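You operate a simulated robot arm through the tools that you are given. There is no shell and no other tool. Be economical: measure what you need, move in short steps, check, and stop when the job is done.

You are at the controls of a simulated two-armed robot. One attempt, no reset.

JOB
Open the plates cupboard door, put the dressing carton from the top of the small brown table on the top shelf of the plates cupboard, then shut the door. Then put the teal talc tub in the inside of the large steel tray. Then take the blue grease tub and put it on the pale wooden tray. Then push the tea cupboard door shut. Then open the lamps drawer, put the lamp carton on the green mat on the dark worktop away inside and shut the drawer again. Keep to this order. Set down upright: dressing carton, teal talc tub, blue grease tub, lamp carton.

Only the result counts: the job must be done as asked and must still hold three seconds after the hand-in. Knocking over, shifting, dropping, spilling or breaking anything else fails it.

ROBOT AND FRAMES
Two 7-joint arms with two-finger grippers on one trunk, on a base that drives. Base frame: it is fixed to the floor where the robot stands at the start and does not move with it; the origin is under the middle of the robot, x ahead of it, y to its left, z up; the surface under the hand at the start is at about z = 0.9. Lengths are in m, angles in degrees, forces in N, time in s.
The left shoulder is at the start at [0.078, 0.151, 0.838], the right one opposite. With the tool pointing down near the work surface each hand reaches from about 0.1 to 0.7 m from the robot's upright axis, wherever it stands, measured 20 degrees to its own side. Places, roughly: blue grease tub [1.75, -2.25, 1.25]; dressing carton [0.5, -3.75, 0.75]; inside of the large steel tray (30x20 cm) [-1.82, -1.78, 0.86]; lamp carton [0, 2.25, 1]; lamps drawer [-0.8, 4.3, 0.7]; lamps drawer inside [-0.8, 4.3, 0.7]; pale wooden tray (15x13x3 cm) [0.3, -3.6, 0.8]; plates cupboard door [0.6, -0.3, 0.5]; tea cupboard door [0, 0.9, 0.4]; teal talc tub [0.25, -3.75, 0.75]; top shelf of the plates cupboard [0.9, -0.2, 0.5]. Payload 2.54 kg a hand.
Tool frame (each hand has its own): the origin (TCP) lies between the finger pads and is the grasp point; the fingertips stand 0.03 m ahead of it; z points along the fingers, y is the line along which they close. The gripper opens to 0.116 m. The gripper's body begins 0.095 m behind the TCP.
Orientation is that of the tool frame in the base frame, as a unit quaternion [x, y, z, w]. With the fingers straight down and closing along the base's y, the tool's x points along the base's -x, its y along +y and its z along -z.

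CONTROLS
- The arms move only by the tool send_rows. It takes "left_series", "right_series" or both (then of equal length, played together; a hand with none holds still); each is a list that holds one entry, the list of rows, each a list of 7 numbers: the finger opening in m, from 0 to 0.116, then the shift along the base's x, y, z in m, then the turn, a rotation vector about the base's x, y, z in degrees. In form: [[[fingers, dx, dy, dz, wx, wy, wz], ...]]. A call has 1 to 12 rows; each row is the pose to reach, as a shift and turn from the pose commanded when the call began. A row lasts 0.2 s, in which the tool goes at most 0.05 m and 8.6 degrees; a call with a longer step from one row to the next is refused whole, and so is a gripper value outside its range. Where a pose cannot be reached the arm comes as near as it can. A force on the tool above 40 N (or 10 N above the force at the start of the call, whichever is more), or a blocked arm, ends the call early, and 0.2 s more pass. The fingers move at their own pace (about 0.072 m/s each) and stop on an object; they squeeze with about 43 N. The grip force told is the motor's: it shows also when the fingers shut on nothing. Time passes only in rows, and 0.2 s behind the last, so rows that repeat a pose let the fingers close. It gives the time, the measured TCP pose, the force on the tool (base axes), the opening and the grip force at its end, in the units of the frame above (readings bear some noise), with the torque about the TCP (base axes, N m) and any sound that the robot's microphone picked up, and new pictures: "pictures" is both (left out), scene, wrist or none (wrist: the cameras of the hands that moved).
- Cameras (640 x 400 px; columns grow to the right, rows downward): "scene" is now at [0.1533, 0.0292, 0.9736]; the picture's right is [0.27, -0.96, 0.00], its down [-0.44, -0.12, -0.89] and it looks along [0.86, 0.24, -0.45] (base axes); focal length 214 px, centre (320, 200). "left" rides on the left gripper at [0.069, 0.015, -0.122] in its tool frame; the picture's right is [-0.21, 0.98, 0.00], its down [-0.83, -0.18, -0.53] and it looks along [-0.52, -0.11, 0.85] (tool axes); focal length 251 px, centre (320, 200). "right" rides on the right gripper at [0.069, -0.015, -0.122] in its tool frame; the picture's right is [0.21, 0.98, 0.00], its down [-0.83, 0.18, -0.53] and it looks along [-0.52, 0.11, 0.85] (tool axes); focal length 251 px, centre (320, 200). There is no depth. A picture from a camera that has moved, and an enlarged one, comes with that camera's place and axes in the base frame and with its lens. The place of the scene camera against the robot may be out by one fixed shift of up to 0.012 m in any direction.
- slide_trunk(by): slides the trunk up (or, below 0, down) by that many m; the arms and the scene camera ride with it, the base frame stays. It gives what a move gives, with no picture.
- base_move(legs): drives the robot by 1 to 6 legs, each [ahead, left, turn to the left] in m, m and degrees, along the robot's own axes; the way and the turn of a leg run together, so that a leg with both is an arc; at most 1.5 m and 180 degrees a leg. The arms and the cameras ride along, it lands a little off, and it stops where it bumps. It gives what a move gives, and a new picture of the scene camera.
- pan_tilt(pan, tilt): turns the head with the scene camera to pan (to the left, within 80 degrees either way) and tilt (down, from -29 to 69), counted from straight ahead of the robot. It gives what a move gives, and a new picture of the scene camera.
- close_up(camera, box): a new picture of the part [left, top, right, bottom] of that camera's present view, enlarged. The clock stands still meanwhile.
- job_done(): hands the job in; it is judged then, once.

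Go step by step. Nothing tells you exact positions but the pictures and the camera data: compare them with the known pose of the tool, close in by small moves and look again before you grip or let go. The budget is 196 turns and 260 pictures, counting those below and the enlarged ones. Unless the task says otherwise, let go and move clear before handing in, and close with one line.

The tools are called after ">>>" as a command line: name --argument value ..., lists and objects as JSON in quotes. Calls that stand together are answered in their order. send_rows: Moves the arms, as the interface text tells. Its arguments: {"type":"object","properties":{"left_series":{"type":"array","items":{"type":"array","items":{"type":"array","items":{"type":"number"}}}},"right_series":{"type":"array","items":{"type":"array","items":{"type":"array","items":{"type":"number"}}}},"pictures":{"type":"string","enum":["both","scene","wrist","none"]}},"required":[]} The other tools are called the same way: slide_trunk (by) slides the trunk up or down; base_move (legs) drives the base; pan_tilt (pan, tilt) turns the head that bears the scene camera; close_up (camera, box) takes an enlarged picture of a part of a camera's view; job_done () hands the job in.

At the start:

```text
t: 0.0
left_tool_pos: [0.4705, 0.5072, 0.9309]
left_ee_rot: [-0.001, 1.0, -0.001, 0.0]
left_ft_force: [-0.5, 0.1, 0.2]
left_wrist_torque: [0.03, -0.02, -0.03]
left_opening: 0.1159
left_finger_force: 0.0
right_tool_pos: [0.4804, 0.032, 0.9321]
right_ee_rot: [0.0, 1.0, 0.001, 0.0]
right_ft_force: [0.1, -0.7, -0.8]
right_wrist_torque: [0.03, 0.01, 0.0]
right_opening: 0.1159
right_finger_force: 0.0
trunk travel left (down, up): [-0.075, 0.214]
robot x, y, heading: [0.0044, -0.0008, -0.2]
head pan, tilt: [15.6, 26.9]
```

scene: 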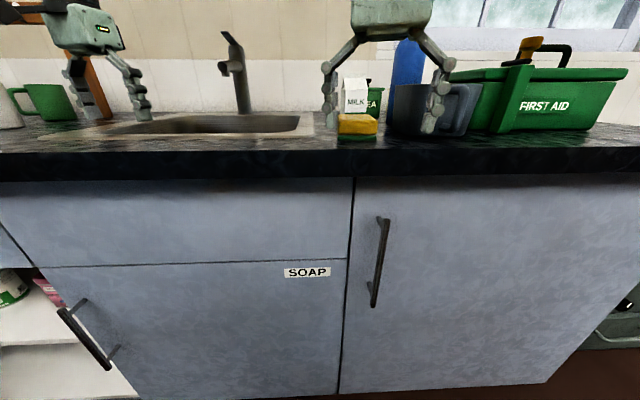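
right: 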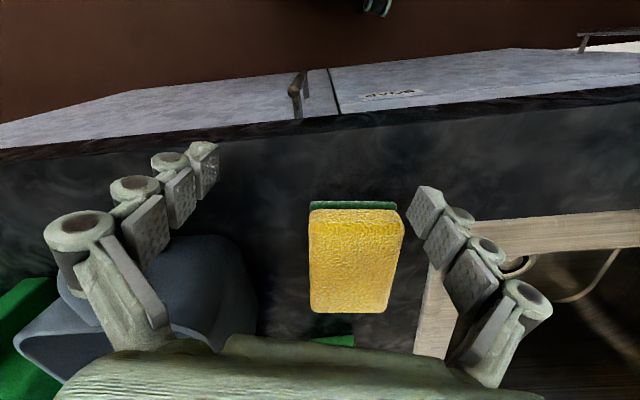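
left: 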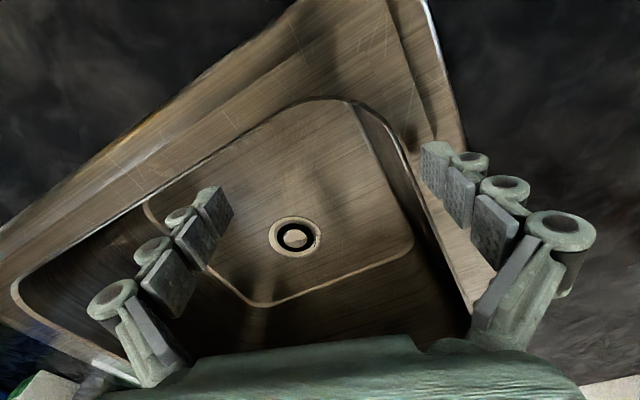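

I see the counter ahead with a closed cupboard door (vertical handle) to the right, and an open door at the left. I'll look around first.

>>> pan_tilt --pan -20 --tilt 45

>>> pan_tilt --pan 70 --tilt 35

>>> pan_tilt --pan -75 --tilt 20

```text
t: 1.0
left_tool_pos: [0.4706, 0.5075, 0.9311]
left_ee_rot: [0.0, 1.0, 0.0, 0.0]
left_ft_force: [0.4, 0.4, 0.4]
left_wrist_torque: [0.01, 0.01, -0.02]
left_opening: 0.1161
left_finger_force: 0.0
right_tool_pos: [0.4796, 0.0324, 0.9306]
right_ee_rot: [0.001, 1.0, 0.0, 0.0]
right_ft_force: [-0.1, -0.3, 0.1]
right_wrist_torque: [-0.01, -0.04, 0.0]
right_opening: 0.1159
right_finger_force: 0.0
trunk travel left (down, up): [-0.075, 0.214]
robot x, y, heading: [-0.0029, -0.0014, 0.1]
head pan, tilt: [-20.0, 45.0]
camera scene: at [0.1415, -0.0232, 0.9461], right [-0.34, -0.94, 0.0], down [-0.66, 0.24, -0.71], along [0.66, -0.24, -0.71], focal length 214 px, centre (320, 200)
```

scene: 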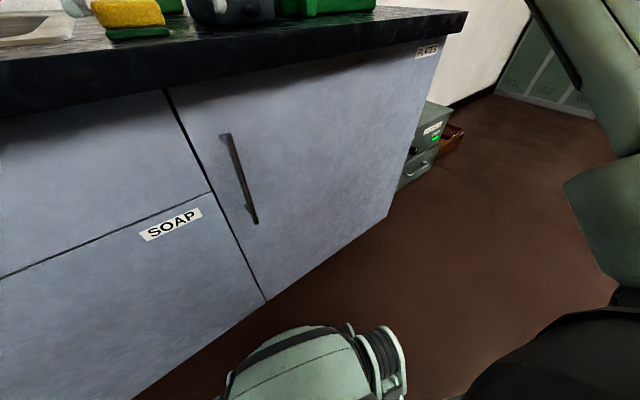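

```text
t: 2.7
left_tool_pos: [0.4708, 0.5083, 0.9301]
left_ee_rot: [0.0, 1.0, 0.0, -0.001]
left_ft_force: [0.3, 1.0, -0.5]
left_wrist_torque: [0.0, 0.01, 0.0]
left_opening: 0.1158
left_finger_force: 0.1
right_tool_pos: [0.4809, 0.0316, 0.9302]
right_ee_rot: [0.0, 1.0, 0.0, 0.0]
right_ft_force: [-0.8, 0.2, 0.6]
right_wrist_torque: [0.0, 0.03, 0.0]
right_opening: 0.1161
right_finger_force: 0.0
trunk travel left (down, up): [-0.075, 0.214]
robot x, y, heading: [0.0003, -0.0019, 0.1]
head pan, tilt: [70.0, 35.0]
camera scene: at [0.0953, 0.0873, 0.9609], right [0.94, -0.34, 0.0], down [-0.2, -0.54, -0.82], along [0.28, 0.77, -0.57], focal length 214 px, centre (320, 200)
```

scene: 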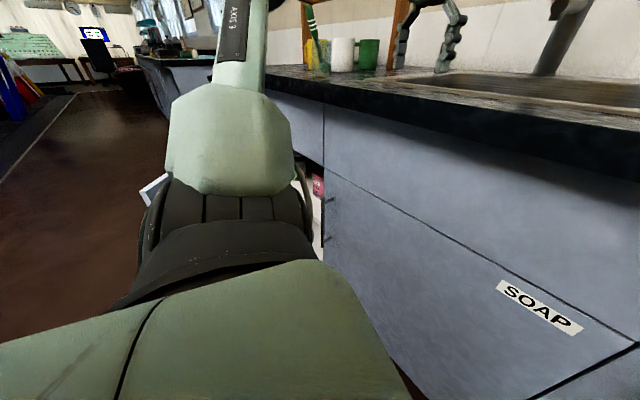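

```text
t: 5.0
left_tool_pos: [0.4706, 0.5062, 0.9317]
left_ee_rot: [0.001, 1.0, 0.0, 0.0]
left_ft_force: [0.3, 0.1, -0.4]
left_wrist_torque: [0.0, 0.01, -0.05]
left_opening: 0.1159
left_finger_force: 0.1
right_tool_pos: [0.481, 0.0331, 0.9312]
right_ee_rot: [0.0, 1.0, 0.0, -0.001]
right_ft_force: [-0.5, 0.6, -0.3]
right_wrist_torque: [-0.02, -0.01, 0.01]
right_opening: 0.1162
right_finger_force: 0.0
trunk travel left (down, up): [-0.075, 0.214]
robot x, y, heading: [0.005, -0.0026, 0.1]
head pan, tilt: [-75.0, 20.0]
camera scene: at [0.0892, -0.0853, 0.9847], right [-0.97, -0.26, 0.0], down [-0.09, 0.33, -0.94], along [0.24, -0.91, -0.34], focal length 214 px, centre (320, 200)
```

scene: 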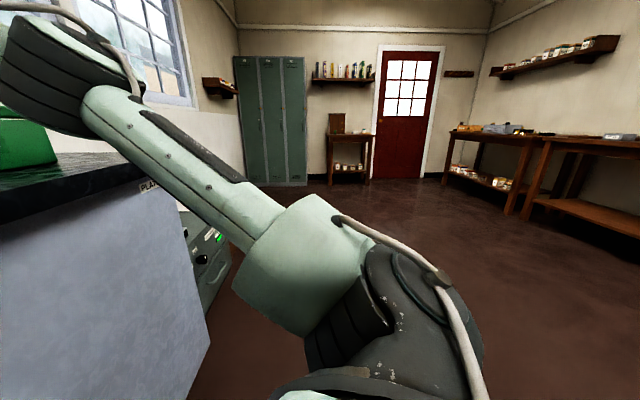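

The plates door's handle is a vertical bar near [0.51, 0.01, 0.53–0.77] with its hinge on the right, y≈-0.42. I raise both hands and back off to get room.

>>> send_rows --left_series '[[[0.116, 0, 0, 0.05, 0, 0, 0], [0.116, 0, 0, 0.1, 0, 0, 0], [0.116, 0, 0, 0.15, 0, 0, 0]]]' --right_series '[[[0.116, 0, 0, 0.05, 0, 0, 0], [0.116, 0, 0, 0.1, 0, 0, 0], [0.116, 0, 0, 0.15, 0, 0, 0]]]' --pictures "none"

>>> base_move --legs '[[-0.4, 0, 0]]'

>>> pan_tilt --pan 0 --tilt 35

```text
t: 5.8
left_tool_pos: [0.4632, 0.5062, 1.0413]
left_ee_rot: [0.0, 1.0, 0.001, 0.003]
left_ft_force: [-0.7, -1.3, 0.8]
left_wrist_torque: [0.09, -0.02, 0.01]
left_opening: 0.1162
left_finger_force: 0.0
left hand out of reach, approached as far as the arm can: row 3
right_tool_pos: [0.4766, 0.0258, 1.0814]
right_ee_rot: [-0.01, 1.0, 0.024, -0.003]
right_ft_force: [8.6, -9.8, -3.4]
right_wrist_torque: [0.99, 0.85, -0.03]
right_opening: 0.1159
right_finger_force: 0.1
right hand out of reach, approached as far as the arm can: row 3
trunk travel left (down, up): [-0.075, 0.214]
robot x, y, heading: [0.0014, 0.0002, 0.0]
head pan, tilt: [-75.0, 20.0]
```

```text
t: 8.3
left_tool_pos: [0.0561, 0.5052, 1.0397]
left_ee_rot: [0.001, 1.0, 0.0, 0.002]
left_ft_force: [0.0, 1.0, -0.5]
left_wrist_torque: [-0.04, -0.03, 0.01]
left_opening: 0.1161
left_finger_force: 0.0
right_tool_pos: [0.0684, 0.0287, 1.0744]
right_ee_rot: [0.002, 1.0, 0.001, 0.001]
right_ft_force: [0.5, 0.0, 0.0]
right_wrist_torque: [-0.08, -0.04, -0.02]
right_opening: 0.1158
right_finger_force: 0.1
trunk travel left (down, up): [-0.075, 0.214]
robot x, y, heading: [-0.4086, -0.0021, -0.2]
head pan, tilt: [-75.0, 20.0]
camera scene: at [-0.3077, -0.0807, 0.9867], right [-0.93, -0.38, 0.0], down [-0.12, 0.3, -0.95], along [0.36, -0.88, -0.32], focal length 214 px, centre (320, 200)
```

scene: 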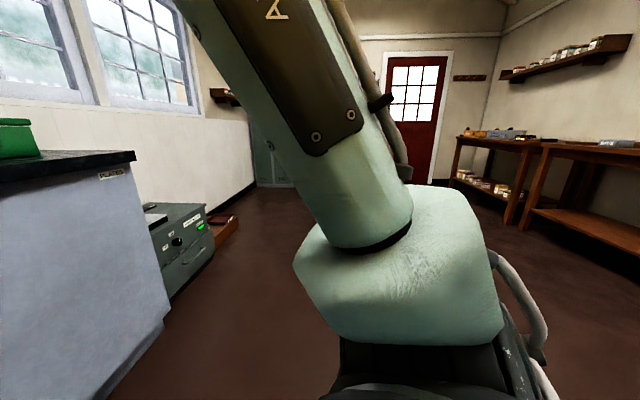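

```text
t: 9.8
left_tool_pos: [0.0579, 0.504, 1.0395]
left_ee_rot: [0.002, 1.0, 0.0, 0.001]
left_ft_force: [0.6, 0.3, -0.7]
left_wrist_torque: [0.03, -0.03, 0.02]
left_opening: 0.1159
left_finger_force: 0.0
right_tool_pos: [0.07, 0.0281, 1.0735]
right_ee_rot: [0.001, 1.0, 0.002, 0.0]
right_ft_force: [-0.1, 0.4, 0.0]
right_wrist_torque: [-0.01, 0.04, 0.0]
right_opening: 0.1161
right_finger_force: 0.1
trunk travel left (down, up): [-0.075, 0.214]
robot x, y, heading: [-0.4072, -0.0009, -0.1]
head pan, tilt: [0.0, 35.0]
camera scene: at [-0.2572, -0.0273, 0.972], right [-0.36, -0.93, 0.0], down [-0.44, 0.17, -0.88], along [0.83, -0.31, -0.47], focal length 214 px, centre (320, 200)
```

scene: 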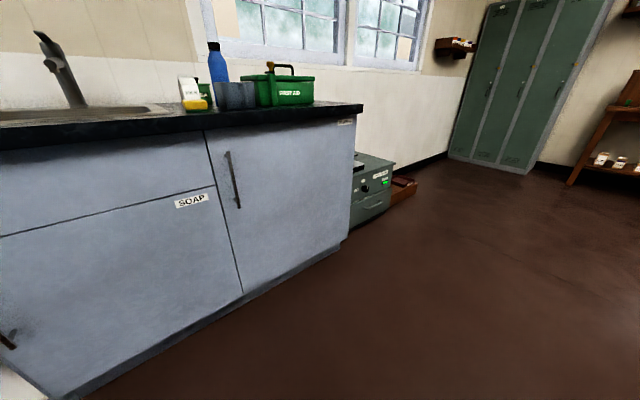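

The handle is confirmed near [0.51, 0.01, 0.53–0.77]. Next I turn the right hand to point forward at about z 0.67.

>>> send_rows --right_series '[[[0.116, 0.0, 0, -0.035, 0, -8, 0], [0.116, 0.0, 0, -0.07, 0, -16, 0], [0.116, 0.0, 0, -0.105, 0, -24, 0], [0.116, 0.0, 0, -0.14, 0, -32, 0], [0.116, 0.0, 0, -0.175, 0, -40, 0], [0.116, 0.0, 0, -0.21, 0, -48, 0], [0.116, 0.0, 0, -0.245, 0, -56, 0], [0.116, 0.0, 0, -0.28, 0, -64, 0], [0.116, 0.0, 0, -0.315, 0, -72, 0], [0.116, 0.0, -0.01, -0.35, 0, -80, 0], [0.116, 0.0, -0.015, -0.385, 0, -88, 0], [0.116, 0.0, -0.016, -0.41, 0, -90, 0]]]' --pictures "none"

>>> base_move --legs '[[0.15, 0, 0]]'

```text
t: 12.3
left_tool_pos: [0.0571, 0.505, 1.0402]
left_ee_rot: [0.001, 1.0, 0.0, 0.002]
left_ft_force: [0.0, 0.2, -0.2]
left_wrist_torque: [0.04, 0.02, -0.01]
left_opening: 0.1162
left_finger_force: 0.1
right_tool_pos: [0.0689, 0.0127, 0.6635]
right_ee_rot: [0.0, 0.705, 0.003, 0.709]
right_ft_force: [-1.2, 0.2, 0.0]
right_wrist_torque: [0.01, -0.01, -0.02]
right_opening: 0.116
right_finger_force: 0.0
trunk travel left (down, up): [-0.075, 0.214]
robot x, y, heading: [-0.4053, 0.0027, -0.2]
head pan, tilt: [0.0, 35.0]
```

```text
t: 13.7
left_tool_pos: [0.206, 0.505, 1.0403]
left_ee_rot: [0.002, 1.0, 0.0, 0.002]
left_ft_force: [0.2, -0.6, -0.1]
left_wrist_torque: [0.0, -0.03, -0.03]
left_opening: 0.1158
left_finger_force: 0.2
right_tool_pos: [0.217, 0.013, 0.6622]
right_ee_rot: [-0.002, 0.707, 0.003, 0.708]
right_ft_force: [-0.5, 0.4, 0.4]
right_wrist_torque: [0.02, 0.03, 0.0]
right_opening: 0.1158
right_finger_force: 0.1
trunk travel left (down, up): [-0.075, 0.214]
robot x, y, heading: [-0.2576, 0.001, -0.3]
head pan, tilt: [0.0, 35.0]
camera scene: at [-0.1063, 0.0044, 0.9608], right [0.0, -1.0, 0.0], down [-0.57, 0.0, -0.82], along [0.82, 0.0, -0.57], focal length 214 px, centre (320, 200)
```

scene: 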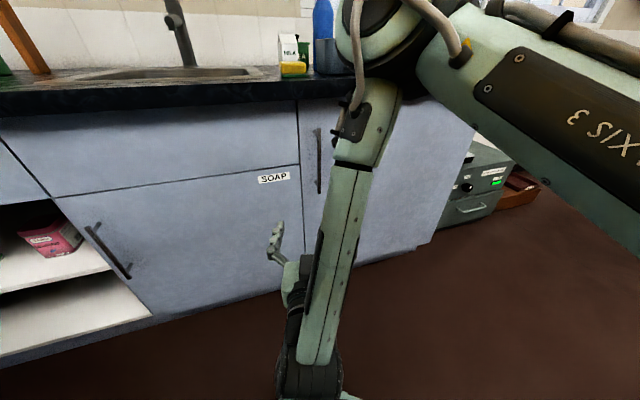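

The hand is aligned in y and z, about 0.29 m short of the handle. I advance 0.2 m and check with the wrist camera.

>>> send_rows --right_series '[[[0.116, 0.05, 0, 0, 0, 0, 0], [0.116, 0.1, 0, 0, 0, 0, 0], [0.116, 0.15, 0, 0, 0, 0, 0], [0.116, 0.19, 0, 0, 0, 0, 0]]]' --pictures "wrist"

```text
t: 14.7
left_tool_pos: [0.2059, 0.5039, 1.0404]
left_ee_rot: [0.001, 1.0, 0.0, 0.002]
left_ft_force: [0.4, 0.9, -0.8]
left_wrist_torque: [-0.01, -0.03, -0.01]
left_opening: 0.1161
left_finger_force: 0.1
right_tool_pos: [0.4079, 0.0135, 0.6639]
right_ee_rot: [-0.001, 0.706, 0.003, 0.708]
right_ft_force: [0.3, 0.0, 0.2]
right_wrist_torque: [-0.01, 0.03, -0.01]
right_opening: 0.1159
right_finger_force: 0.2
trunk travel left (down, up): [-0.075, 0.214]
robot x, y, heading: [-0.2614, -0.001, -0.2]
head pan, tilt: [0.0, 35.0]
camera right: at [0.2855, -0.0014, 0.5949], right [0.0, 0.98, -0.21], down [-0.54, 0.18, 0.83], along [0.84, 0.12, 0.52], focal length 251 px, centre (320, 200)
```

right: 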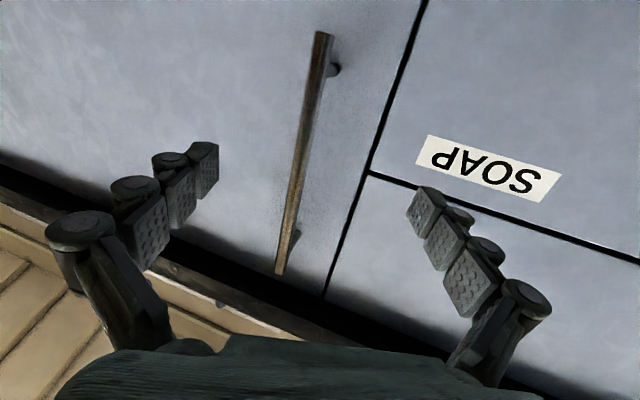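

Re-triangulating with the wrist view puts the handle nearer, at about x≈0.445, y≈0.002, z 0.60–0.79. I make a small move onto it.

>>> send_rows --right_series '[[[0.116, 0, -0.011, 0.02, 0, 0, 0], [0.116, 0.015, -0.011, 0.02, 0, 0, 0], [0.116, 0.027, -0.011, 0.02, 0, 0, 0]]]' --pictures "both"

```text
t: 15.5
left_tool_pos: [0.2048, 0.5045, 1.0403]
left_ee_rot: [0.001, 1.0, 0.0, 0.002]
left_ft_force: [-0.2, -0.3, 0.7]
left_wrist_torque: [0.02, 0.0, 0.02]
left_opening: 0.1163
left_finger_force: 0.1
right_tool_pos: [0.4355, 0.0033, 0.6832]
right_ee_rot: [-0.001, 0.706, 0.003, 0.708]
right_ft_force: [0.2, 0.3, 1.5]
right_wrist_torque: [-0.01, -0.01, -0.01]
right_opening: 0.1161
right_finger_force: 0.0
trunk travel left (down, up): [-0.075, 0.214]
robot x, y, heading: [-0.2616, -0.0002, 0.0]
head pan, tilt: [0.0, 35.0]
camera scene: at [-0.1063, 0.0044, 0.9609], right [0.0, -1.0, 0.0], down [-0.57, 0.0, -0.82], along [0.82, 0.0, -0.57], focal length 214 px, centre (320, 200)
camera right: at [0.3137, -0.0119, 0.6141], right [0.0, 0.98, -0.21], down [-0.54, 0.18, 0.83], along [0.84, 0.12, 0.52], focal length 251 px, centre (320, 200)
```

scene: 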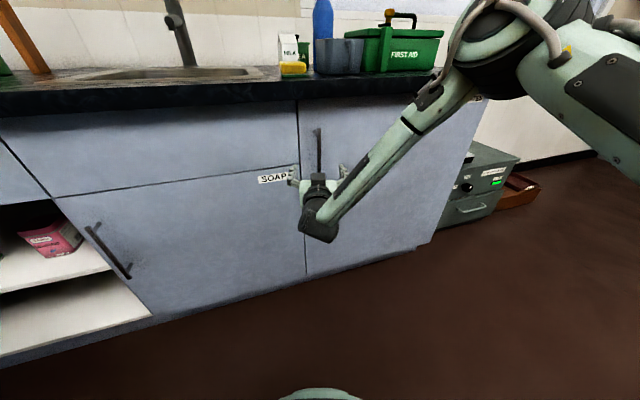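
right: 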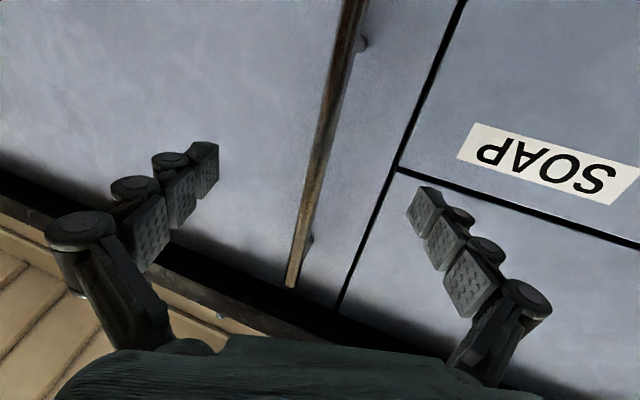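

The bar triangulates to x≈0.44, y≈0.001, right between the pads. I close on it.

>>> send_rows --right_series '[[[0.06, 0.004, -0.002, 0, 0, 0, 0], [0.0, 0.004, -0.002, 0, 0, 0, 0], [0.0, 0.004, -0.002, 0, 0, 0, 0], [0.0, 0.004, -0.002, 0, 0, 0, 0], [0.0, 0.004, -0.002, 0, 0, 0, 0]]]' --pictures "wrist"

```text
t: 16.7
left_tool_pos: [0.2059, 0.5036, 1.0396]
left_ee_rot: [0.002, 1.0, 0.0, 0.002]
left_ft_force: [0.5, 0.7, 0.7]
left_wrist_torque: [0.02, 0.03, 0.01]
left_opening: 0.116
left_finger_force: 0.0
right_tool_pos: [0.4407, -0.0009, 0.6843]
right_ee_rot: [0.001, 0.707, 0.0, 0.707]
right_ft_force: [1.9, -1.8, 0.8]
right_wrist_torque: [-0.86, 0.07, -0.02]
right_opening: 0.0108
right_finger_force: 37.8
trunk travel left (down, up): [-0.075, 0.214]
robot x, y, heading: [-0.2577, -0.0004, -0.3]
head pan, tilt: [0.0, 35.0]
camera right: at [0.3172, -0.0137, 0.6144], right [0.0, 0.98, -0.21], down [-0.53, 0.18, 0.83], along [0.85, 0.11, 0.52], focal length 251 px, centre (320, 200)
```

right: 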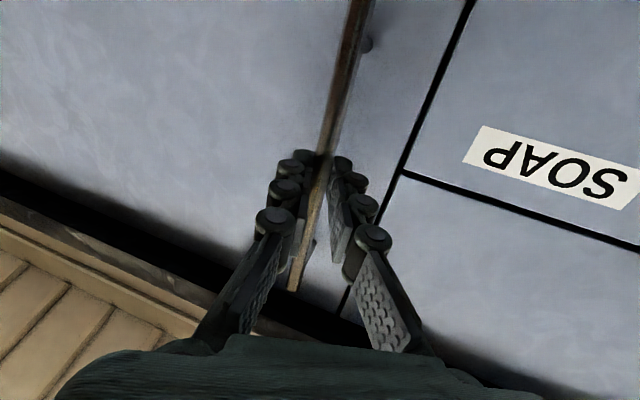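

The bar is gripped (opening 0.011). I pull along the door's arc by about 20°, turning the hand with it.

>>> send_rows --right_series '[[[0, -0.0373, -0.005, 0, 0, 0, 5], [0, -0.0739, -0.0134, 0, 0, 0, 10], [0, -0.1097, -0.0249, 0, 0, 0, 15], [0, -0.1444, -0.0394, 0, 0, 0, 20]]]' --pictures "scene"

```text
t: 17.1
left_tool_pos: [0.2076, 0.5027, 1.0389]
left_ee_rot: [0.002, 1.0, 0.0, 0.0]
left_ft_force: [-0.2, 1.0, -1.2]
left_wrist_torque: [-0.02, 0.04, -0.02]
left_opening: 0.116
left_finger_force: 0.1
right_tool_pos: [0.4202, -0.0063, 0.6846]
right_ee_rot: [-0.001, 0.712, 0.0, 0.702]
right_ft_force: [3.8, -3.9, -4.2]
right_wrist_torque: [0.83, 1.02, -0.09]
right_opening: 0.0106
right_finger_force: 37.5
right hand out of reach, approached as far as the arm can: row 1
trunk travel left (down, up): [-0.075, 0.214]
robot x, y, heading: [-0.2592, 0.0004, -0.2]
head pan, tilt: [0.0, 35.0]
stopped in row 1 (right hand): the force on the tool passed its limit at 55 N (the readings are from after the stop); the commanded pose is now the measured one
camera scene: at [-0.1056, 0.0038, 0.9606], right [-0.01, -1.0, 0.0], down [-0.57, 0.0, -0.82], along [0.82, 0.0, -0.57], focal length 214 px, centre (320, 200)
```

scene: 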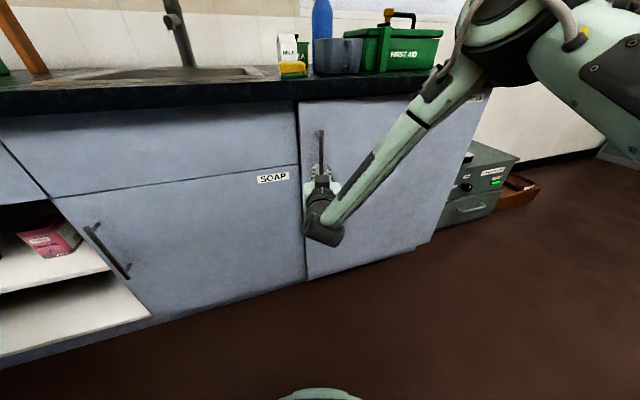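

>>> close_up --camera "scene" --box '[240, 80, 400, 180]'

>>> send_rows --right_series '[[[0, -0.015, -0.001, 0, 0, 0, 0], [0, -0.03, -0.003, 0, 0, 0, 0], [0, -0.045, -0.006, 0, 0, 0, 0]]]' --pictures "wrist"

```text
4.00 times, centred on (320, 130) of scene
camera zoom: at [-0.1056, 0.0038, 0.9606], right [-0.01, -1.0, 0.0], down [-0.57, 0.0, -0.82], along [0.82, 0.0, -0.57], focal length 858 px, centre (320, 480)
```

zoom: 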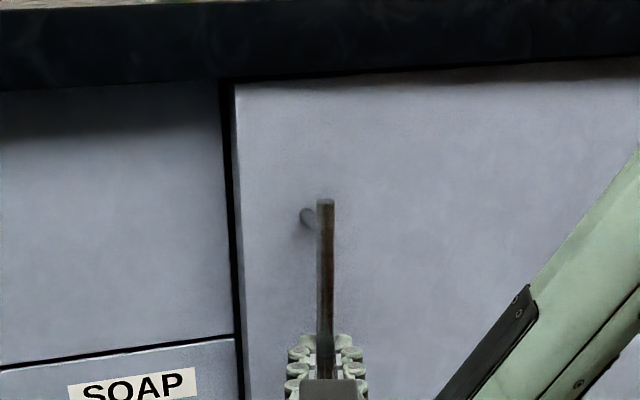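

```text
t: 17.8
left_tool_pos: [0.2088, 0.5033, 1.04]
left_ee_rot: [0.003, 1.0, 0.0, 0.001]
left_ft_force: [-0.3, -0.5, -0.3]
left_wrist_torque: [0.02, -0.01, 0.03]
left_opening: 0.1161
left_finger_force: 0.2
right_tool_pos: [0.3883, -0.0205, 0.6838]
right_ee_rot: [0.006, 0.712, -0.009, 0.702]
right_ft_force: [3.4, -3.7, -5.2]
right_wrist_torque: [0.81, 0.34, -0.17]
right_opening: 0.0105
right_finger_force: 37.9
trunk travel left (down, up): [-0.075, 0.214]
robot x, y, heading: [-0.2605, 0.0002, -0.5]
head pan, tilt: [0.0, 35.0]
stopped in row 3 (right hand): the force on the tool passed its limit at 43 N (the readings are from after the stop); the commanded pose is now the measured one
camera right: at [0.2654, -0.0336, 0.6168], right [0.02, 0.98, -0.22], down [-0.52, 0.2, 0.83], along [0.85, 0.1, 0.51], focal length 251 px, centre (320, 200)
```

right: 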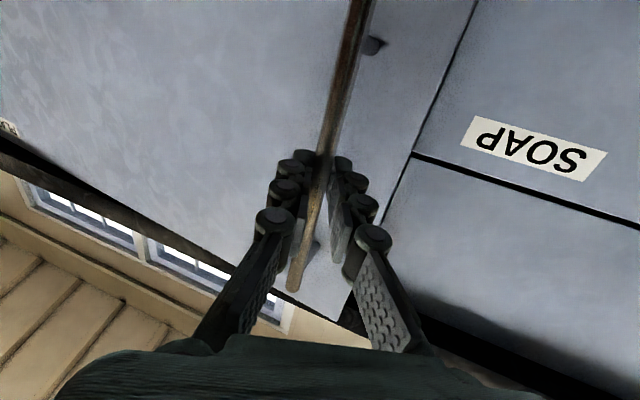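

The door is ajar by 5 cm and moving. I continue the arc in small steps, following the path actually measured.

>>> send_rows --right_series '[[[0, -0.013, -0.003, 0, 0, 0, 3], [0, -0.026, -0.006, 0, 0, 0, 6], [0, -0.039, -0.01, 0, 0, 0, 9], [0, -0.052, -0.015, 0, 0, 0, 12]]]' --pictures "scene"

```text
t: 18.2
left_tool_pos: [0.2093, 0.5004, 1.041]
left_ee_rot: [0.004, 1.0, 0.0, 0.001]
left_ft_force: [-0.5, 1.3, -0.4]
left_wrist_torque: [-0.02, -0.01, 0.0]
left_opening: 0.116
left_finger_force: 0.0
right_tool_pos: [0.3743, -0.0301, 0.6857]
right_ee_rot: [-0.004, 0.716, -0.003, 0.698]
right_ft_force: [2.6, -4.0, -6.3]
right_wrist_torque: [0.84, 0.46, -0.13]
right_opening: 0.011
right_finger_force: 38.1
right hand out of reach, approached as far as the arm can: row 1, 2
trunk travel left (down, up): [-0.075, 0.214]
robot x, y, heading: [-0.2596, -0.0024, -0.7]
head pan, tilt: [0.0, 35.0]
stopped in row 2 (right hand): the force on the tool passed its limit at 50 N (the readings are from after the stop); the commanded pose is now the measured one
camera scene: at [-0.1052, 0.0022, 0.9608], right [-0.01, -1.0, 0.0], down [-0.57, 0.01, -0.82], along [0.82, -0.01, -0.57], focal length 214 px, centre (320, 200)
```

scene: 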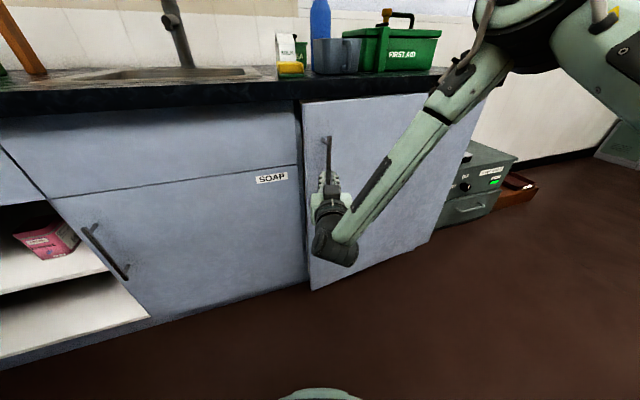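

Yaw is at a wrist limit, so the arm can't follow the arc alone. I'll let the base swing about the hinge by 12° while the hand keeps its grip.

>>> base_move --legs '[[-0.09, -0.155, 12]]'

```text
t: 19.5
left_tool_pos: [0.1434, 0.4797, 1.0403]
left_ee_rot: [-0.032, 0.999, -0.001, 0.001]
left_ft_force: [0.1, 0.1, 0.3]
left_wrist_torque: [-0.01, -0.02, -0.01]
left_opening: 0.116
left_finger_force: 0.0
right_tool_pos: [0.349, -0.0454, 0.6838]
right_ee_rot: [-0.022, 0.715, 0.013, 0.699]
right_ft_force: [1.0, -1.0, -3.4]
right_wrist_torque: [0.85, -0.09, -0.1]
right_opening: 0.0111
right_finger_force: 37.9
trunk travel left (down, up): [-0.075, 0.214]
robot x, y, heading: [-0.2877, -0.0533, 3.4]
head pan, tilt: [0.0, 35.0]
stopped in leg 1: the force on the tool passed its limit at 43 N (the readings are from after the stop); the commanded pose is now the measured one
camera scene: at [-0.1354, -0.0402, 0.9609], right [0.06, -1.0, 0.0], down [-0.57, -0.04, -0.82], along [0.82, 0.05, -0.57], focal length 214 px, centre (320, 200)
```

scene: 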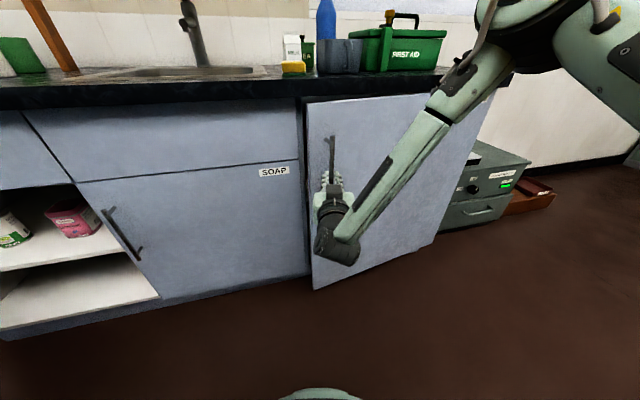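

The door is moving freely but resists speed. I'll pull slowly along the measured tangent (about 33°).

>>> send_rows --right_series '[[[0, -0.005, -0.0032, 0, 0, 0, 0], [0, -0.01, -0.0065, 0, 0, 0, 0], [0, -0.015, -0.01, 0, 0, 0, 0], [0, -0.02, -0.0135, 0, 0, 0, 0], [0, -0.025, -0.017, 0, 0, 0, 0], [0, -0.03, -0.021, 0, 0, 0, 0], [0, -0.035, -0.025, 0, 0, 0, 0], [0, -0.04, -0.029, 0, 0, 0, 0], [0, -0.045, -0.033, 0, 0, 0, 0], [0, -0.05, -0.037, 0, 0, 0, 0], [0, -0.055, -0.042, 0, 0, 0, 0], [0, -0.06, -0.047, 0, 0, 0, 0]]]' --pictures "wrist"

```text
t: 21.9
left_tool_pos: [0.1452, 0.4778, 1.0409]
left_ee_rot: [-0.031, 1.0, 0.0, 0.001]
left_ft_force: [0.0, 0.0, 0.6]
left_wrist_torque: [0.02, 0.02, 0.01]
left_opening: 0.1162
left_finger_force: 0.1
right_tool_pos: [0.2928, -0.0807, 0.6853]
right_ee_rot: [-0.018, 0.721, 0.004, 0.693]
right_ft_force: [2.1, -4.3, -8.8]
right_wrist_torque: [0.74, 0.61, -0.19]
right_opening: 0.0115
right_finger_force: 38.5
right hand out of reach, approached as far as the arm can: row 7, 8, 9, 10, 11
trunk travel left (down, up): [-0.075, 0.214]
robot x, y, heading: [-0.2894, -0.0519, 3.7]
head pan, tilt: [0.0, 35.0]
stopped in row 11 (right hand): the force on the tool passed its limit at 41 N (the readings are from after the stop); the commanded pose is now the measured one
camera right: at [0.1686, -0.1014, 0.6214], right [-0.04, 0.97, -0.23], down [-0.51, 0.18, 0.84], along [0.86, 0.15, 0.49], focal length 251 px, centre (320, 200)
```

right: 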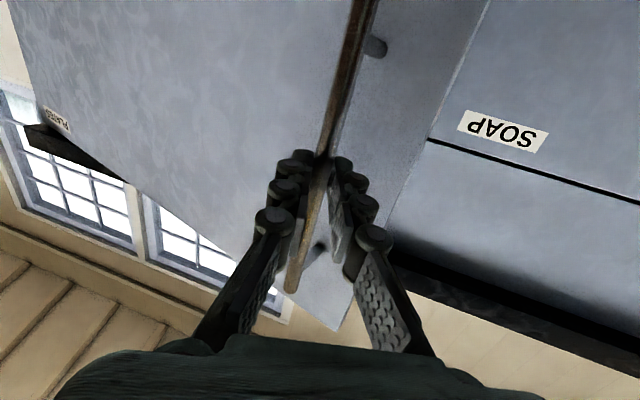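

The door is open roughly 22°. Now I release, retreat, and raise and turn the hand to point down, so it can push the door from its inner side.

>>> send_rows --right_series '[[[0.06, 0, 0, 0, 0, 0, 0], [0.06, 0, 0, 0, 0, 0, 0], [0.06, -0.04, 0, 0, 0, 0, 0], [0.06, -0.08, 0, 0, 0, 0, 0], [0.06, -0.1, 0, 0.03, 0, 8, 0], [0.03, -0.1, 0, 0.07, 0, 16, 0], [0.0, -0.1, 0, 0.11, 0, 24, 0], [0.0, -0.1, 0, 0.15, 0, 32, 0], [0.0, -0.1, 0, 0.19, 0, 40, 0], [0.0, -0.1, 0, 0.23, 0, 48, 0], [0.0, -0.1, 0, 0.27, 0, 56, 0], [0.0, -0.1, 0, 0.31, 0, 64, 0]]]' --pictures "none"

>>> send_rows --right_series '[[[0.0, 0, 0, 0.0, 0, 8, 0], [0.0, 0.0, 0.0, 0.0, 0, 16, 0], [0.0, 0.0, 0, 0.0, 0, 24, 0], [0.0, 0, 0, 0, 0, 28, 0]]]' --pictures "both"

```text
t: 24.5
left_tool_pos: [0.1425, 0.4794, 1.0395]
left_ee_rot: [-0.031, 1.0, 0.0, 0.001]
left_ft_force: [0.2, -0.3, 0.0]
left_wrist_torque: [-0.02, 0.0, 0.01]
left_opening: 0.116
left_finger_force: 0.1
right_tool_pos: [0.1908, -0.0801, 1.0002]
right_ee_rot: [-0.016, 0.978, 0.015, 0.207]
right_ft_force: [0.7, 0.4, 0.0]
right_wrist_torque: [0.04, 0.02, -0.03]
right_opening: 0.0
right_finger_force: 28.8
right hand out of reach, approached as far as the arm can: row 6
trunk travel left (down, up): [-0.075, 0.214]
robot x, y, heading: [-0.289, -0.0557, 3.6]
head pan, tilt: [0.0, 35.0]
```

```text
t: 25.5
left_tool_pos: [0.1426, 0.4785, 1.0395]
left_ee_rot: [-0.031, 1.0, 0.0, 0.001]
left_ft_force: [0.4, 0.7, -0.3]
left_wrist_torque: [-0.01, 0.01, -0.03]
left_opening: 0.116
left_finger_force: 0.2
right_tool_pos: [0.192, -0.0803, 0.9996]
right_ee_rot: [-0.01, 0.999, 0.018, -0.033]
right_ft_force: [-0.2, 0.7, 0.0]
right_wrist_torque: [-0.03, 0.01, -0.01]
right_opening: 0.0
right_finger_force: 29.5
trunk travel left (down, up): [-0.075, 0.214]
robot x, y, heading: [-0.2855, -0.0534, 3.7]
head pan, tilt: [0.0, 35.0]
camera scene: at [-0.1355, -0.0404, 0.9609], right [0.06, -1.0, 0.0], down [-0.57, -0.03, -0.82], along [0.82, 0.05, -0.57], focal length 214 px, centre (320, 200)
camera right: at [0.1318, -0.1004, 1.1237], right [-0.23, 0.97, 0.05], down [0.86, 0.18, 0.48], along [0.46, 0.15, -0.87], focal length 251 px, centre (320, 200)
```

scene: 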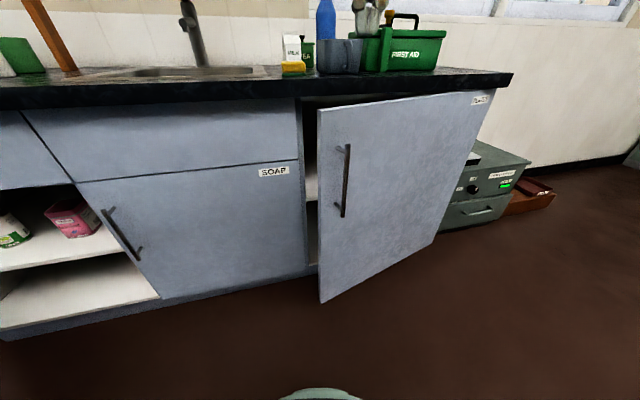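
right: 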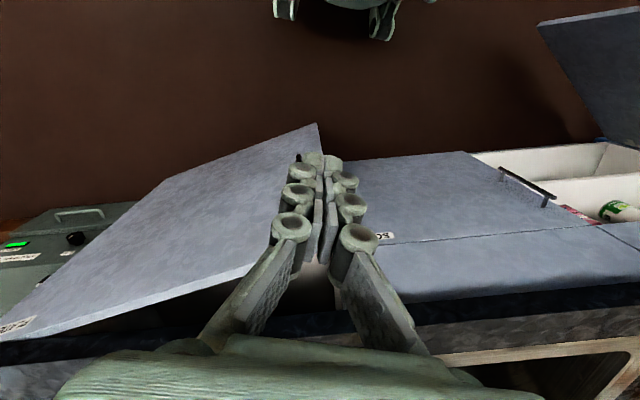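

Door corner is near [0.36, -0.02, 0.855]; the counter lip is near x≈0.43. I hover over the gap behind the door's edge to look.

>>> send_rows --right_series '[[[0.0, 0.04, 0.02, 0.0, 0, -2, 0], [0.0, 0.08, 0.04, 0.0, 0, -4, 0], [0.0, 0.12, 0.06, 0, 0, -4, 0], [0.0, 0.16, 0.075, 0, 0, -4, 0], [0.0, 0.2, 0.075, -0.01, 0, -4, 0]]]' --pictures "both"

```text
t: 26.7
left_tool_pos: [0.1437, 0.4775, 1.0418]
left_ee_rot: [-0.03, 1.0, 0.001, 0.002]
left_ft_force: [-0.7, 0.1, 1.3]
left_wrist_torque: [0.08, 0.0, 0.0]
left_opening: 0.116
left_finger_force: 0.1
right_tool_pos: [0.3306, -0.0078, 0.9642]
right_ee_rot: [-0.01, 1.0, 0.018, 0.003]
right_ft_force: [0.0, -0.1, -0.1]
right_wrist_torque: [0.02, -0.06, -0.03]
right_opening: 0.0
right_finger_force: 29.0
right hand out of reach, approached as far as the arm can: row 4, 5
trunk travel left (down, up): [-0.075, 0.214]
robot x, y, heading: [-0.2889, -0.0556, 3.2]
head pan, tilt: [0.0, 35.0]
camera scene: at [-0.1358, -0.0411, 0.961], right [0.06, -1.0, 0.0], down [-0.57, -0.03, -0.82], along [0.82, 0.05, -0.57], focal length 214 px, centre (320, 200)
camera right: at [0.2609, -0.0282, 1.0843], right [-0.24, 0.97, 0.03], down [0.82, 0.18, 0.54], along [0.52, 0.16, -0.84], focal length 251 px, centre (320, 200)
```

scene: 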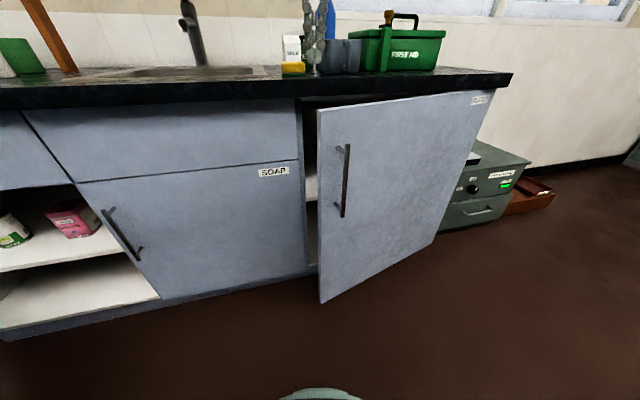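
right: 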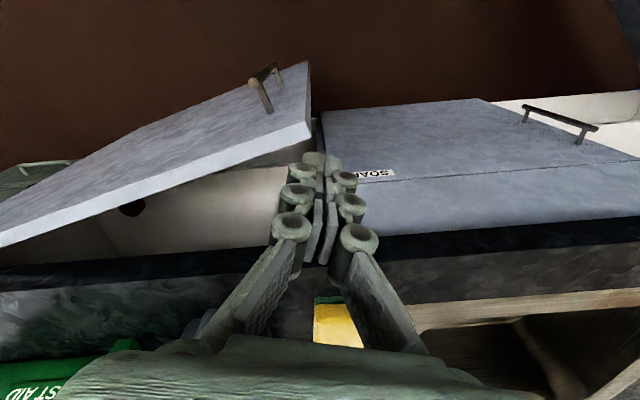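

The gap between door and counter lip is about 7 cm (x 0.345–0.42). I drive ahead 5.5 cm and then lower the closed fingers behind the door.

>>> base_move --legs '[[0.055, 0, 0]]'

>>> close_up --camera "right" --box '[160, 50, 480, 250]'

```text
t: 27.6
left_tool_pos: [0.1995, 0.4822, 1.0406]
left_ee_rot: [-0.03, 1.0, 0.0, 0.001]
left_ft_force: [0.1, 0.0, 0.4]
left_wrist_torque: [0.04, 0.01, -0.02]
left_opening: 0.1157
left_finger_force: 0.1
right_tool_pos: [0.3859, -0.0034, 0.9634]
right_ee_rot: [-0.01, 1.0, 0.017, 0.001]
right_ft_force: [0.1, 0.3, -0.9]
right_wrist_torque: [-0.03, 0.0, 0.0]
right_opening: 0.0001
right_finger_force: 28.3
trunk travel left (down, up): [-0.075, 0.214]
robot x, y, heading: [-0.2327, -0.0504, 3.7]
head pan, tilt: [0.0, 35.0]
camera scene: at [-0.0796, -0.0369, 0.9608], right [0.06, -1.0, 0.0], down [-0.57, -0.04, -0.82], along [0.82, 0.05, -0.57], focal length 214 px, centre (320, 200)
```

scene: 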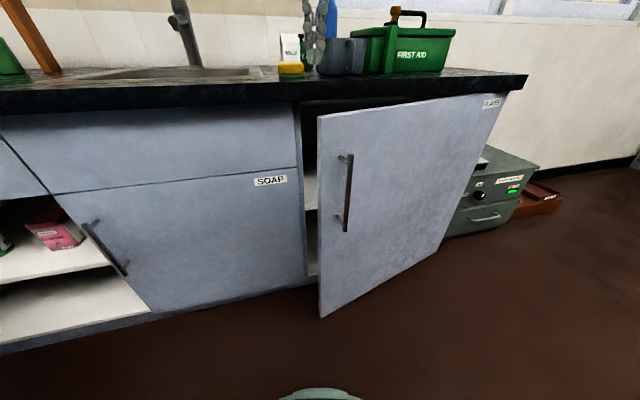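

```text
2.00 times, centred on (320, 150) of right
camera zoom: at [0.3173, -0.0236, 1.083], right [-0.24, 0.97, 0.03], down [0.82, 0.18, 0.54], along [0.52, 0.15, -0.84], focal length 503 px, centre (320, 300)
```

zoom: 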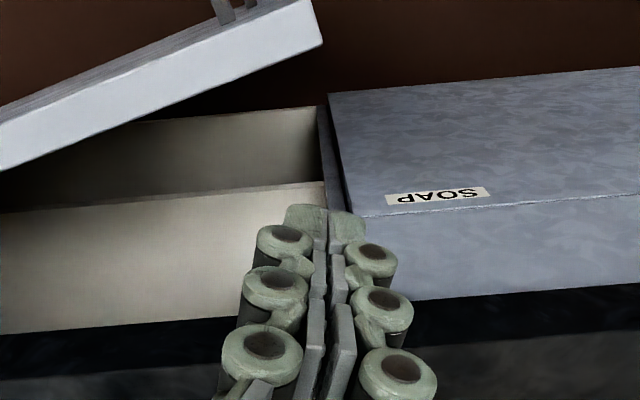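

>>> send_rows --right_series '[[[0.0, 0, -0.022, -0.03, 0, 0, 0], [0.0, 0.0, -0.022, -0.07, 0, 0, 0], [0.0, 0.0, -0.022, -0.11, 0, 0, 0], [0.0, 0, -0.022, -0.15, 0, 0, 0], [0, 0, -0.022, -0.19, 0, 0, 0]]]' --pictures "both"

```text
t: 28.8
left_tool_pos: [0.1991, 0.4825, 1.0399]
left_ee_rot: [-0.031, 1.0, 0.0, 0.001]
left_ft_force: [0.8, 0.8, 0.2]
left_wrist_torque: [-0.01, 0.0, 0.02]
left_opening: 0.116
left_finger_force: 0.1
right_tool_pos: [0.3875, -0.0255, 0.7709]
right_ee_rot: [-0.01, 1.0, 0.017, 0.002]
right_ft_force: [0.2, 0.2, -0.4]
right_wrist_torque: [-0.01, -0.01, -0.01]
right_opening: 0.0
right_finger_force: 28.2
trunk travel left (down, up): [-0.075, 0.214]
robot x, y, heading: [-0.2333, -0.0487, 3.5]
head pan, tilt: [0.0, 35.0]
camera scene: at [-0.0798, -0.037, 0.9609], right [0.06, -1.0, 0.0], down [-0.57, -0.03, -0.82], along [0.82, 0.05, -0.57], focal length 214 px, centre (320, 200)
camera right: at [0.3173, -0.0462, 0.8916], right [-0.23, 0.97, 0.03], down [0.82, 0.18, 0.54], along [0.52, 0.15, -0.84], focal length 251 px, centre (320, 200)
```

scene: 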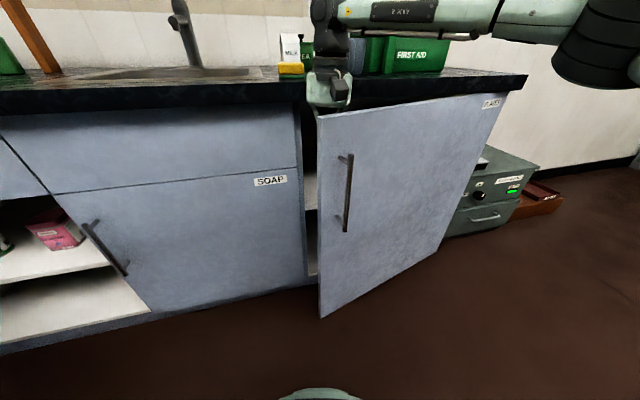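
right: 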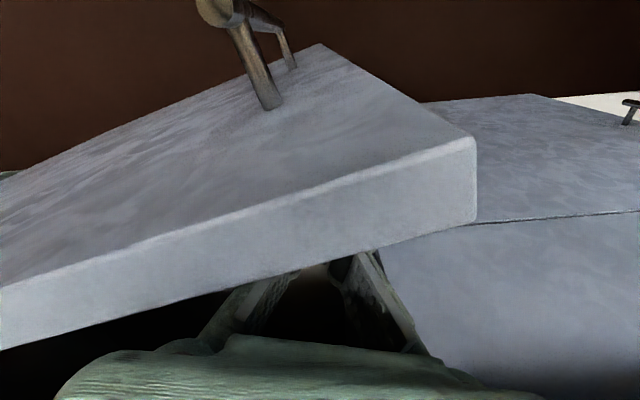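

The fingers are behind the door's edge. I sweep it open along an arc.

>>> send_rows --right_series '[[[0, -0.021, -0.005, 0.01, 0, 0, 0], [0, -0.042, -0.0124, 0.01, 0, 0, 0], [0, -0.0623, -0.0206, 0.01, 0, 0, 0], [0, -0.0822, -0.0298, 0.01, 0, 0, 0], [0, -0.1016, -0.04, 0.01, 0, 0, 0], [0, -0.1204, -0.0512, 0.01, 0, 0, 0], [0, -0.1386, -0.0634, 0.01, 0, 0, 0], [0, -0.1561, -0.0765, 0.01, 0, 0, 0], [0, -0.1729, -0.0905, 0.01, 0, 0, 0], [0, -0.1889, -0.1053, 0.01, 0, 0, 0], [0, -0.2042, -0.121, 0.01, 0, 0, 0], [0, -0.2186, -0.1375, 0.01, 0, 0, 0]]]' --pictures "both"

```text
t: 31.4
left_tool_pos: [0.1995, 0.4819, 1.0399]
left_ee_rot: [-0.031, 1.0, 0.0, 0.001]
left_ft_force: [-0.1, -0.1, -0.6]
left_wrist_torque: [0.0, 0.01, 0.01]
left_opening: 0.1157
left_finger_force: 0.1
right_tool_pos: [0.1672, -0.1631, 0.7816]
right_ee_rot: [-0.011, 1.0, 0.017, 0.002]
right_ft_force: [-0.6, 0.1, 0.6]
right_wrist_torque: [0.03, 0.0, -0.01]
right_opening: 0.0001
right_finger_force: 28.7
trunk travel left (down, up): [-0.075, 0.214]
robot x, y, heading: [-0.2309, -0.05, 3.4]
head pan, tilt: [0.0, 35.0]
camera scene: at [-0.0799, -0.037, 0.9609], right [0.06, -1.0, 0.0], down [-0.57, -0.03, -0.82], along [0.82, 0.05, -0.57], focal length 214 px, centre (320, 200)
camera right: at [0.098, -0.1835, 0.9017], right [-0.23, 0.97, 0.03], down [0.82, 0.18, 0.54], along [0.52, 0.15, -0.84], focal length 251 px, centre (320, 200)
```

scene: 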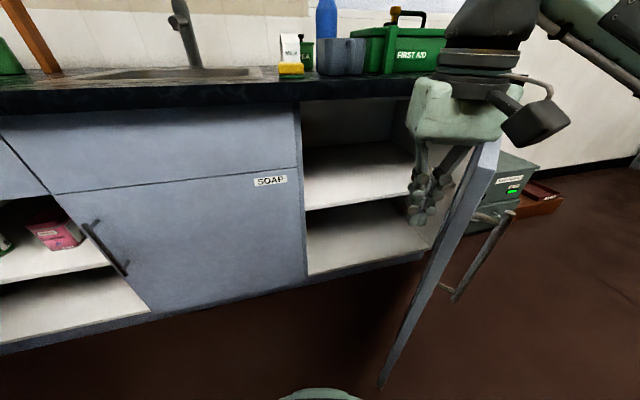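
right: 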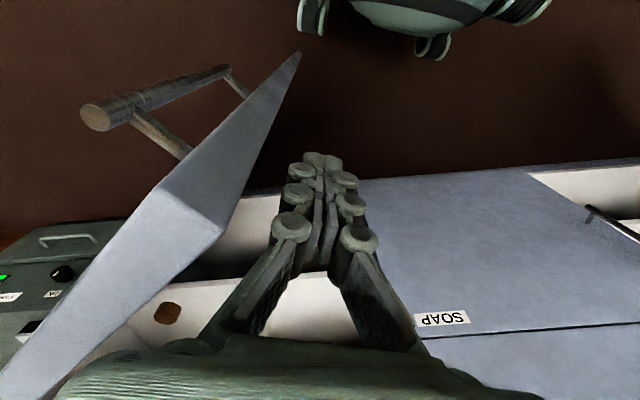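

The door swings freely now and the shelf is visible. I continue the sweep to just past 90°.

>>> send_rows --right_series '[[[0, -0.0136, -0.0172, 0, 0, 0, 0], [0, -0.0262, -0.0351, 0, 0, 0, 0], [0, -0.0378, -0.0536, 0, 0, 0, 0], [0, -0.0485, -0.0727, 0, 0, 0, 0], [0, -0.0582, -0.0923, 0, 0, 0, 0], [0, -0.0668, -0.1125, 0, 0, 0, 0], [0, -0.0743, -0.133, 0, 0, 0, 0], [0, -0.0808, -0.1539, 0, 0, 0, 0], [0, -0.0862, -0.1751, 0, 0, 0, 0], [0, -0.0904, -0.1966, 0, 0, 0, 0], [0, -0.0936, -0.2182, 0, 0, 0, 0], [0, -0.0955, -0.24, 0, 0, 0, 0]]]' --pictures "both"

```text
t: 32.5
left_tool_pos: [0.198, 0.4817, 1.0412]
left_ee_rot: [-0.03, 1.0, 0.0, 0.002]
left_ft_force: [0.0, -0.4, 0.2]
left_wrist_torque: [0.02, -0.06, -0.02]
left_opening: 0.116
left_finger_force: 0.0
right_tool_pos: [0.1237, -0.2275, 0.7829]
right_ee_rot: [-0.011, 1.0, 0.027, 0.005]
right_ft_force: [9.7, 12.3, 1.1]
right_wrist_torque: [-0.96, 0.68, 0.26]
right_opening: 0.0
right_finger_force: 28.4
trunk travel left (down, up): [-0.075, 0.214]
robot x, y, heading: [-0.2321, -0.0518, 3.2]
head pan, tilt: [0.0, 35.0]
stopped in row 5 (right hand): the force on the tool passed its limit at 72 N (the readings are from after the stop); the commanded pose is now the measured one
camera scene: at [-0.0799, -0.0366, 0.9608], right [0.06, -1.0, 0.0], down [-0.57, -0.04, -0.82], along [0.82, 0.05, -0.57], focal length 214 px, centre (320, 200)
camera right: at [0.0539, -0.2503, 0.9026], right [-0.24, 0.97, 0.05], down [0.82, 0.17, 0.55], along [0.53, 0.17, -0.83], focal length 251 px, centre (320, 200)
```

scene: 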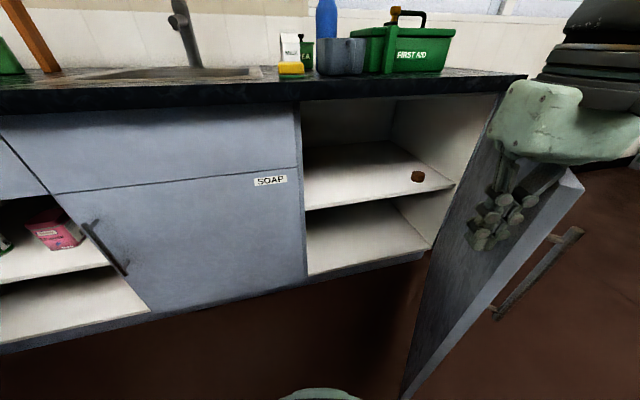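
right: 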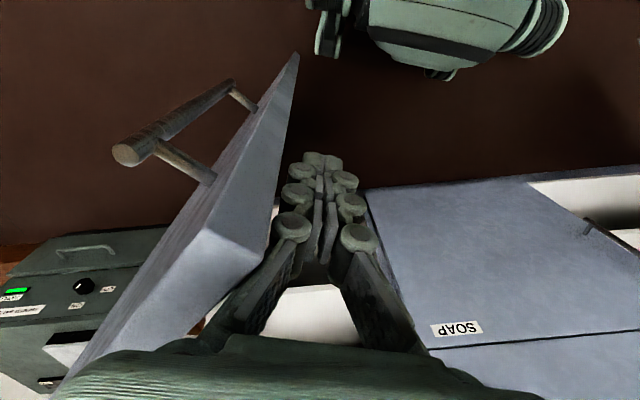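

A force spike came at about 62° of opening. There is also a small brown object on the top shelf to avoid. I push on more slowly.

>>> send_rows --right_series '[[[0, -0.004, -0.009, 0, 0, 0, 0], [0, -0.008, -0.018, 0, 0, 0, 0], [0, -0.012, -0.027, 0, 0, 0, 0], [0, -0.016, -0.036, 0, 0, 0, 0], [0, -0.02, -0.045, 0, 0, 0, 0], [0, -0.023, -0.054, 0, 0, 0, 0], [0, -0.026, -0.064, 0, 0, 0, 0], [0, -0.029, -0.074, 0, 0, 0, 0], [0, -0.032, -0.084, 0, 0, 0, 0], [0, -0.034, -0.094, 0, 0, 0, 0], [0, -0.036, -0.104, 0, 0, 0, 0], [0, -0.038, -0.114, 0, 0, 0, 0]]]' --pictures "scene"

```text
t: 32.8
left_tool_pos: [0.1983, 0.482, 1.0411]
left_ee_rot: [-0.03, 1.0, 0.001, 0.001]
left_ft_force: [-0.1, 0.3, -0.5]
left_wrist_torque: [0.02, 0.01, -0.01]
left_opening: 0.1158
left_finger_force: 0.0
right_tool_pos: [0.124, -0.2281, 0.7839]
right_ee_rot: [-0.011, 0.999, 0.033, 0.007]
right_ft_force: [11.7, 15.5, 1.8]
right_wrist_torque: [-1.2, 0.87, 0.34]
right_opening: 0.0
right_finger_force: 28.8
trunk travel left (down, up): [-0.075, 0.214]
robot x, y, heading: [-0.2323, -0.0525, 3.5]
head pan, tilt: [0.0, 35.0]
stopped in row 1 (right hand): the force on the tool passed its limit at 52 N (the readings are from after the stop); the commanded pose is now the measured one
camera scene: at [-0.08, -0.0362, 0.9608], right [0.06, -1.0, 0.0], down [-0.57, -0.04, -0.82], along [0.82, 0.05, -0.57], focal length 214 px, centre (320, 200)
```

scene: 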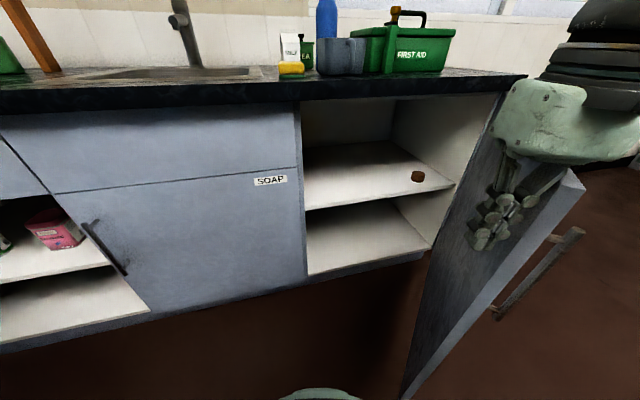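

>>> pan_tilt --pan -45 --tilt 40

```text
t: 33.9
left_tool_pos: [0.1984, 0.4836, 1.0395]
left_ee_rot: [-0.03, 1.0, -0.001, 0.001]
left_ft_force: [-0.6, 0.5, -0.3]
left_wrist_torque: [0.01, 0.02, -0.01]
left_opening: 0.116
left_finger_force: 0.2
right_tool_pos: [0.1229, -0.227, 0.7834]
right_ee_rot: [-0.012, 0.999, 0.032, 0.007]
right_ft_force: [20.6, 24.4, 7.8]
right_wrist_torque: [-2.01, 1.46, 0.54]
right_opening: 0.0001
right_finger_force: 29.0
trunk travel left (down, up): [-0.075, 0.214]
robot x, y, heading: [-0.2324, -0.0538, 3.4]
head pan, tilt: [-45.0, 40.0]
camera scene: at [-0.1039, -0.097, 0.9533], right [-0.66, -0.75, 0.0], down [-0.48, 0.42, -0.77], along [0.57, -0.51, -0.64], focal length 214 px, centre (320, 200)
```

scene: 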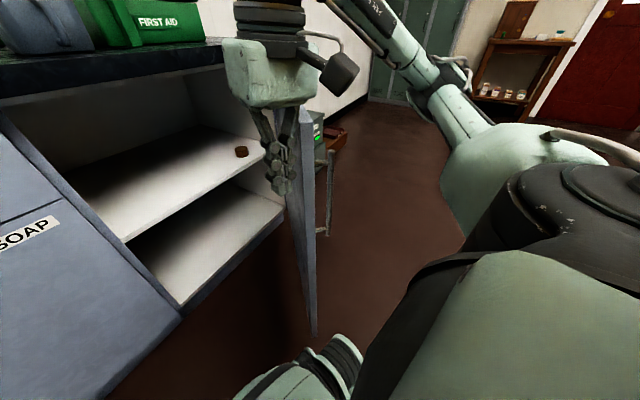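

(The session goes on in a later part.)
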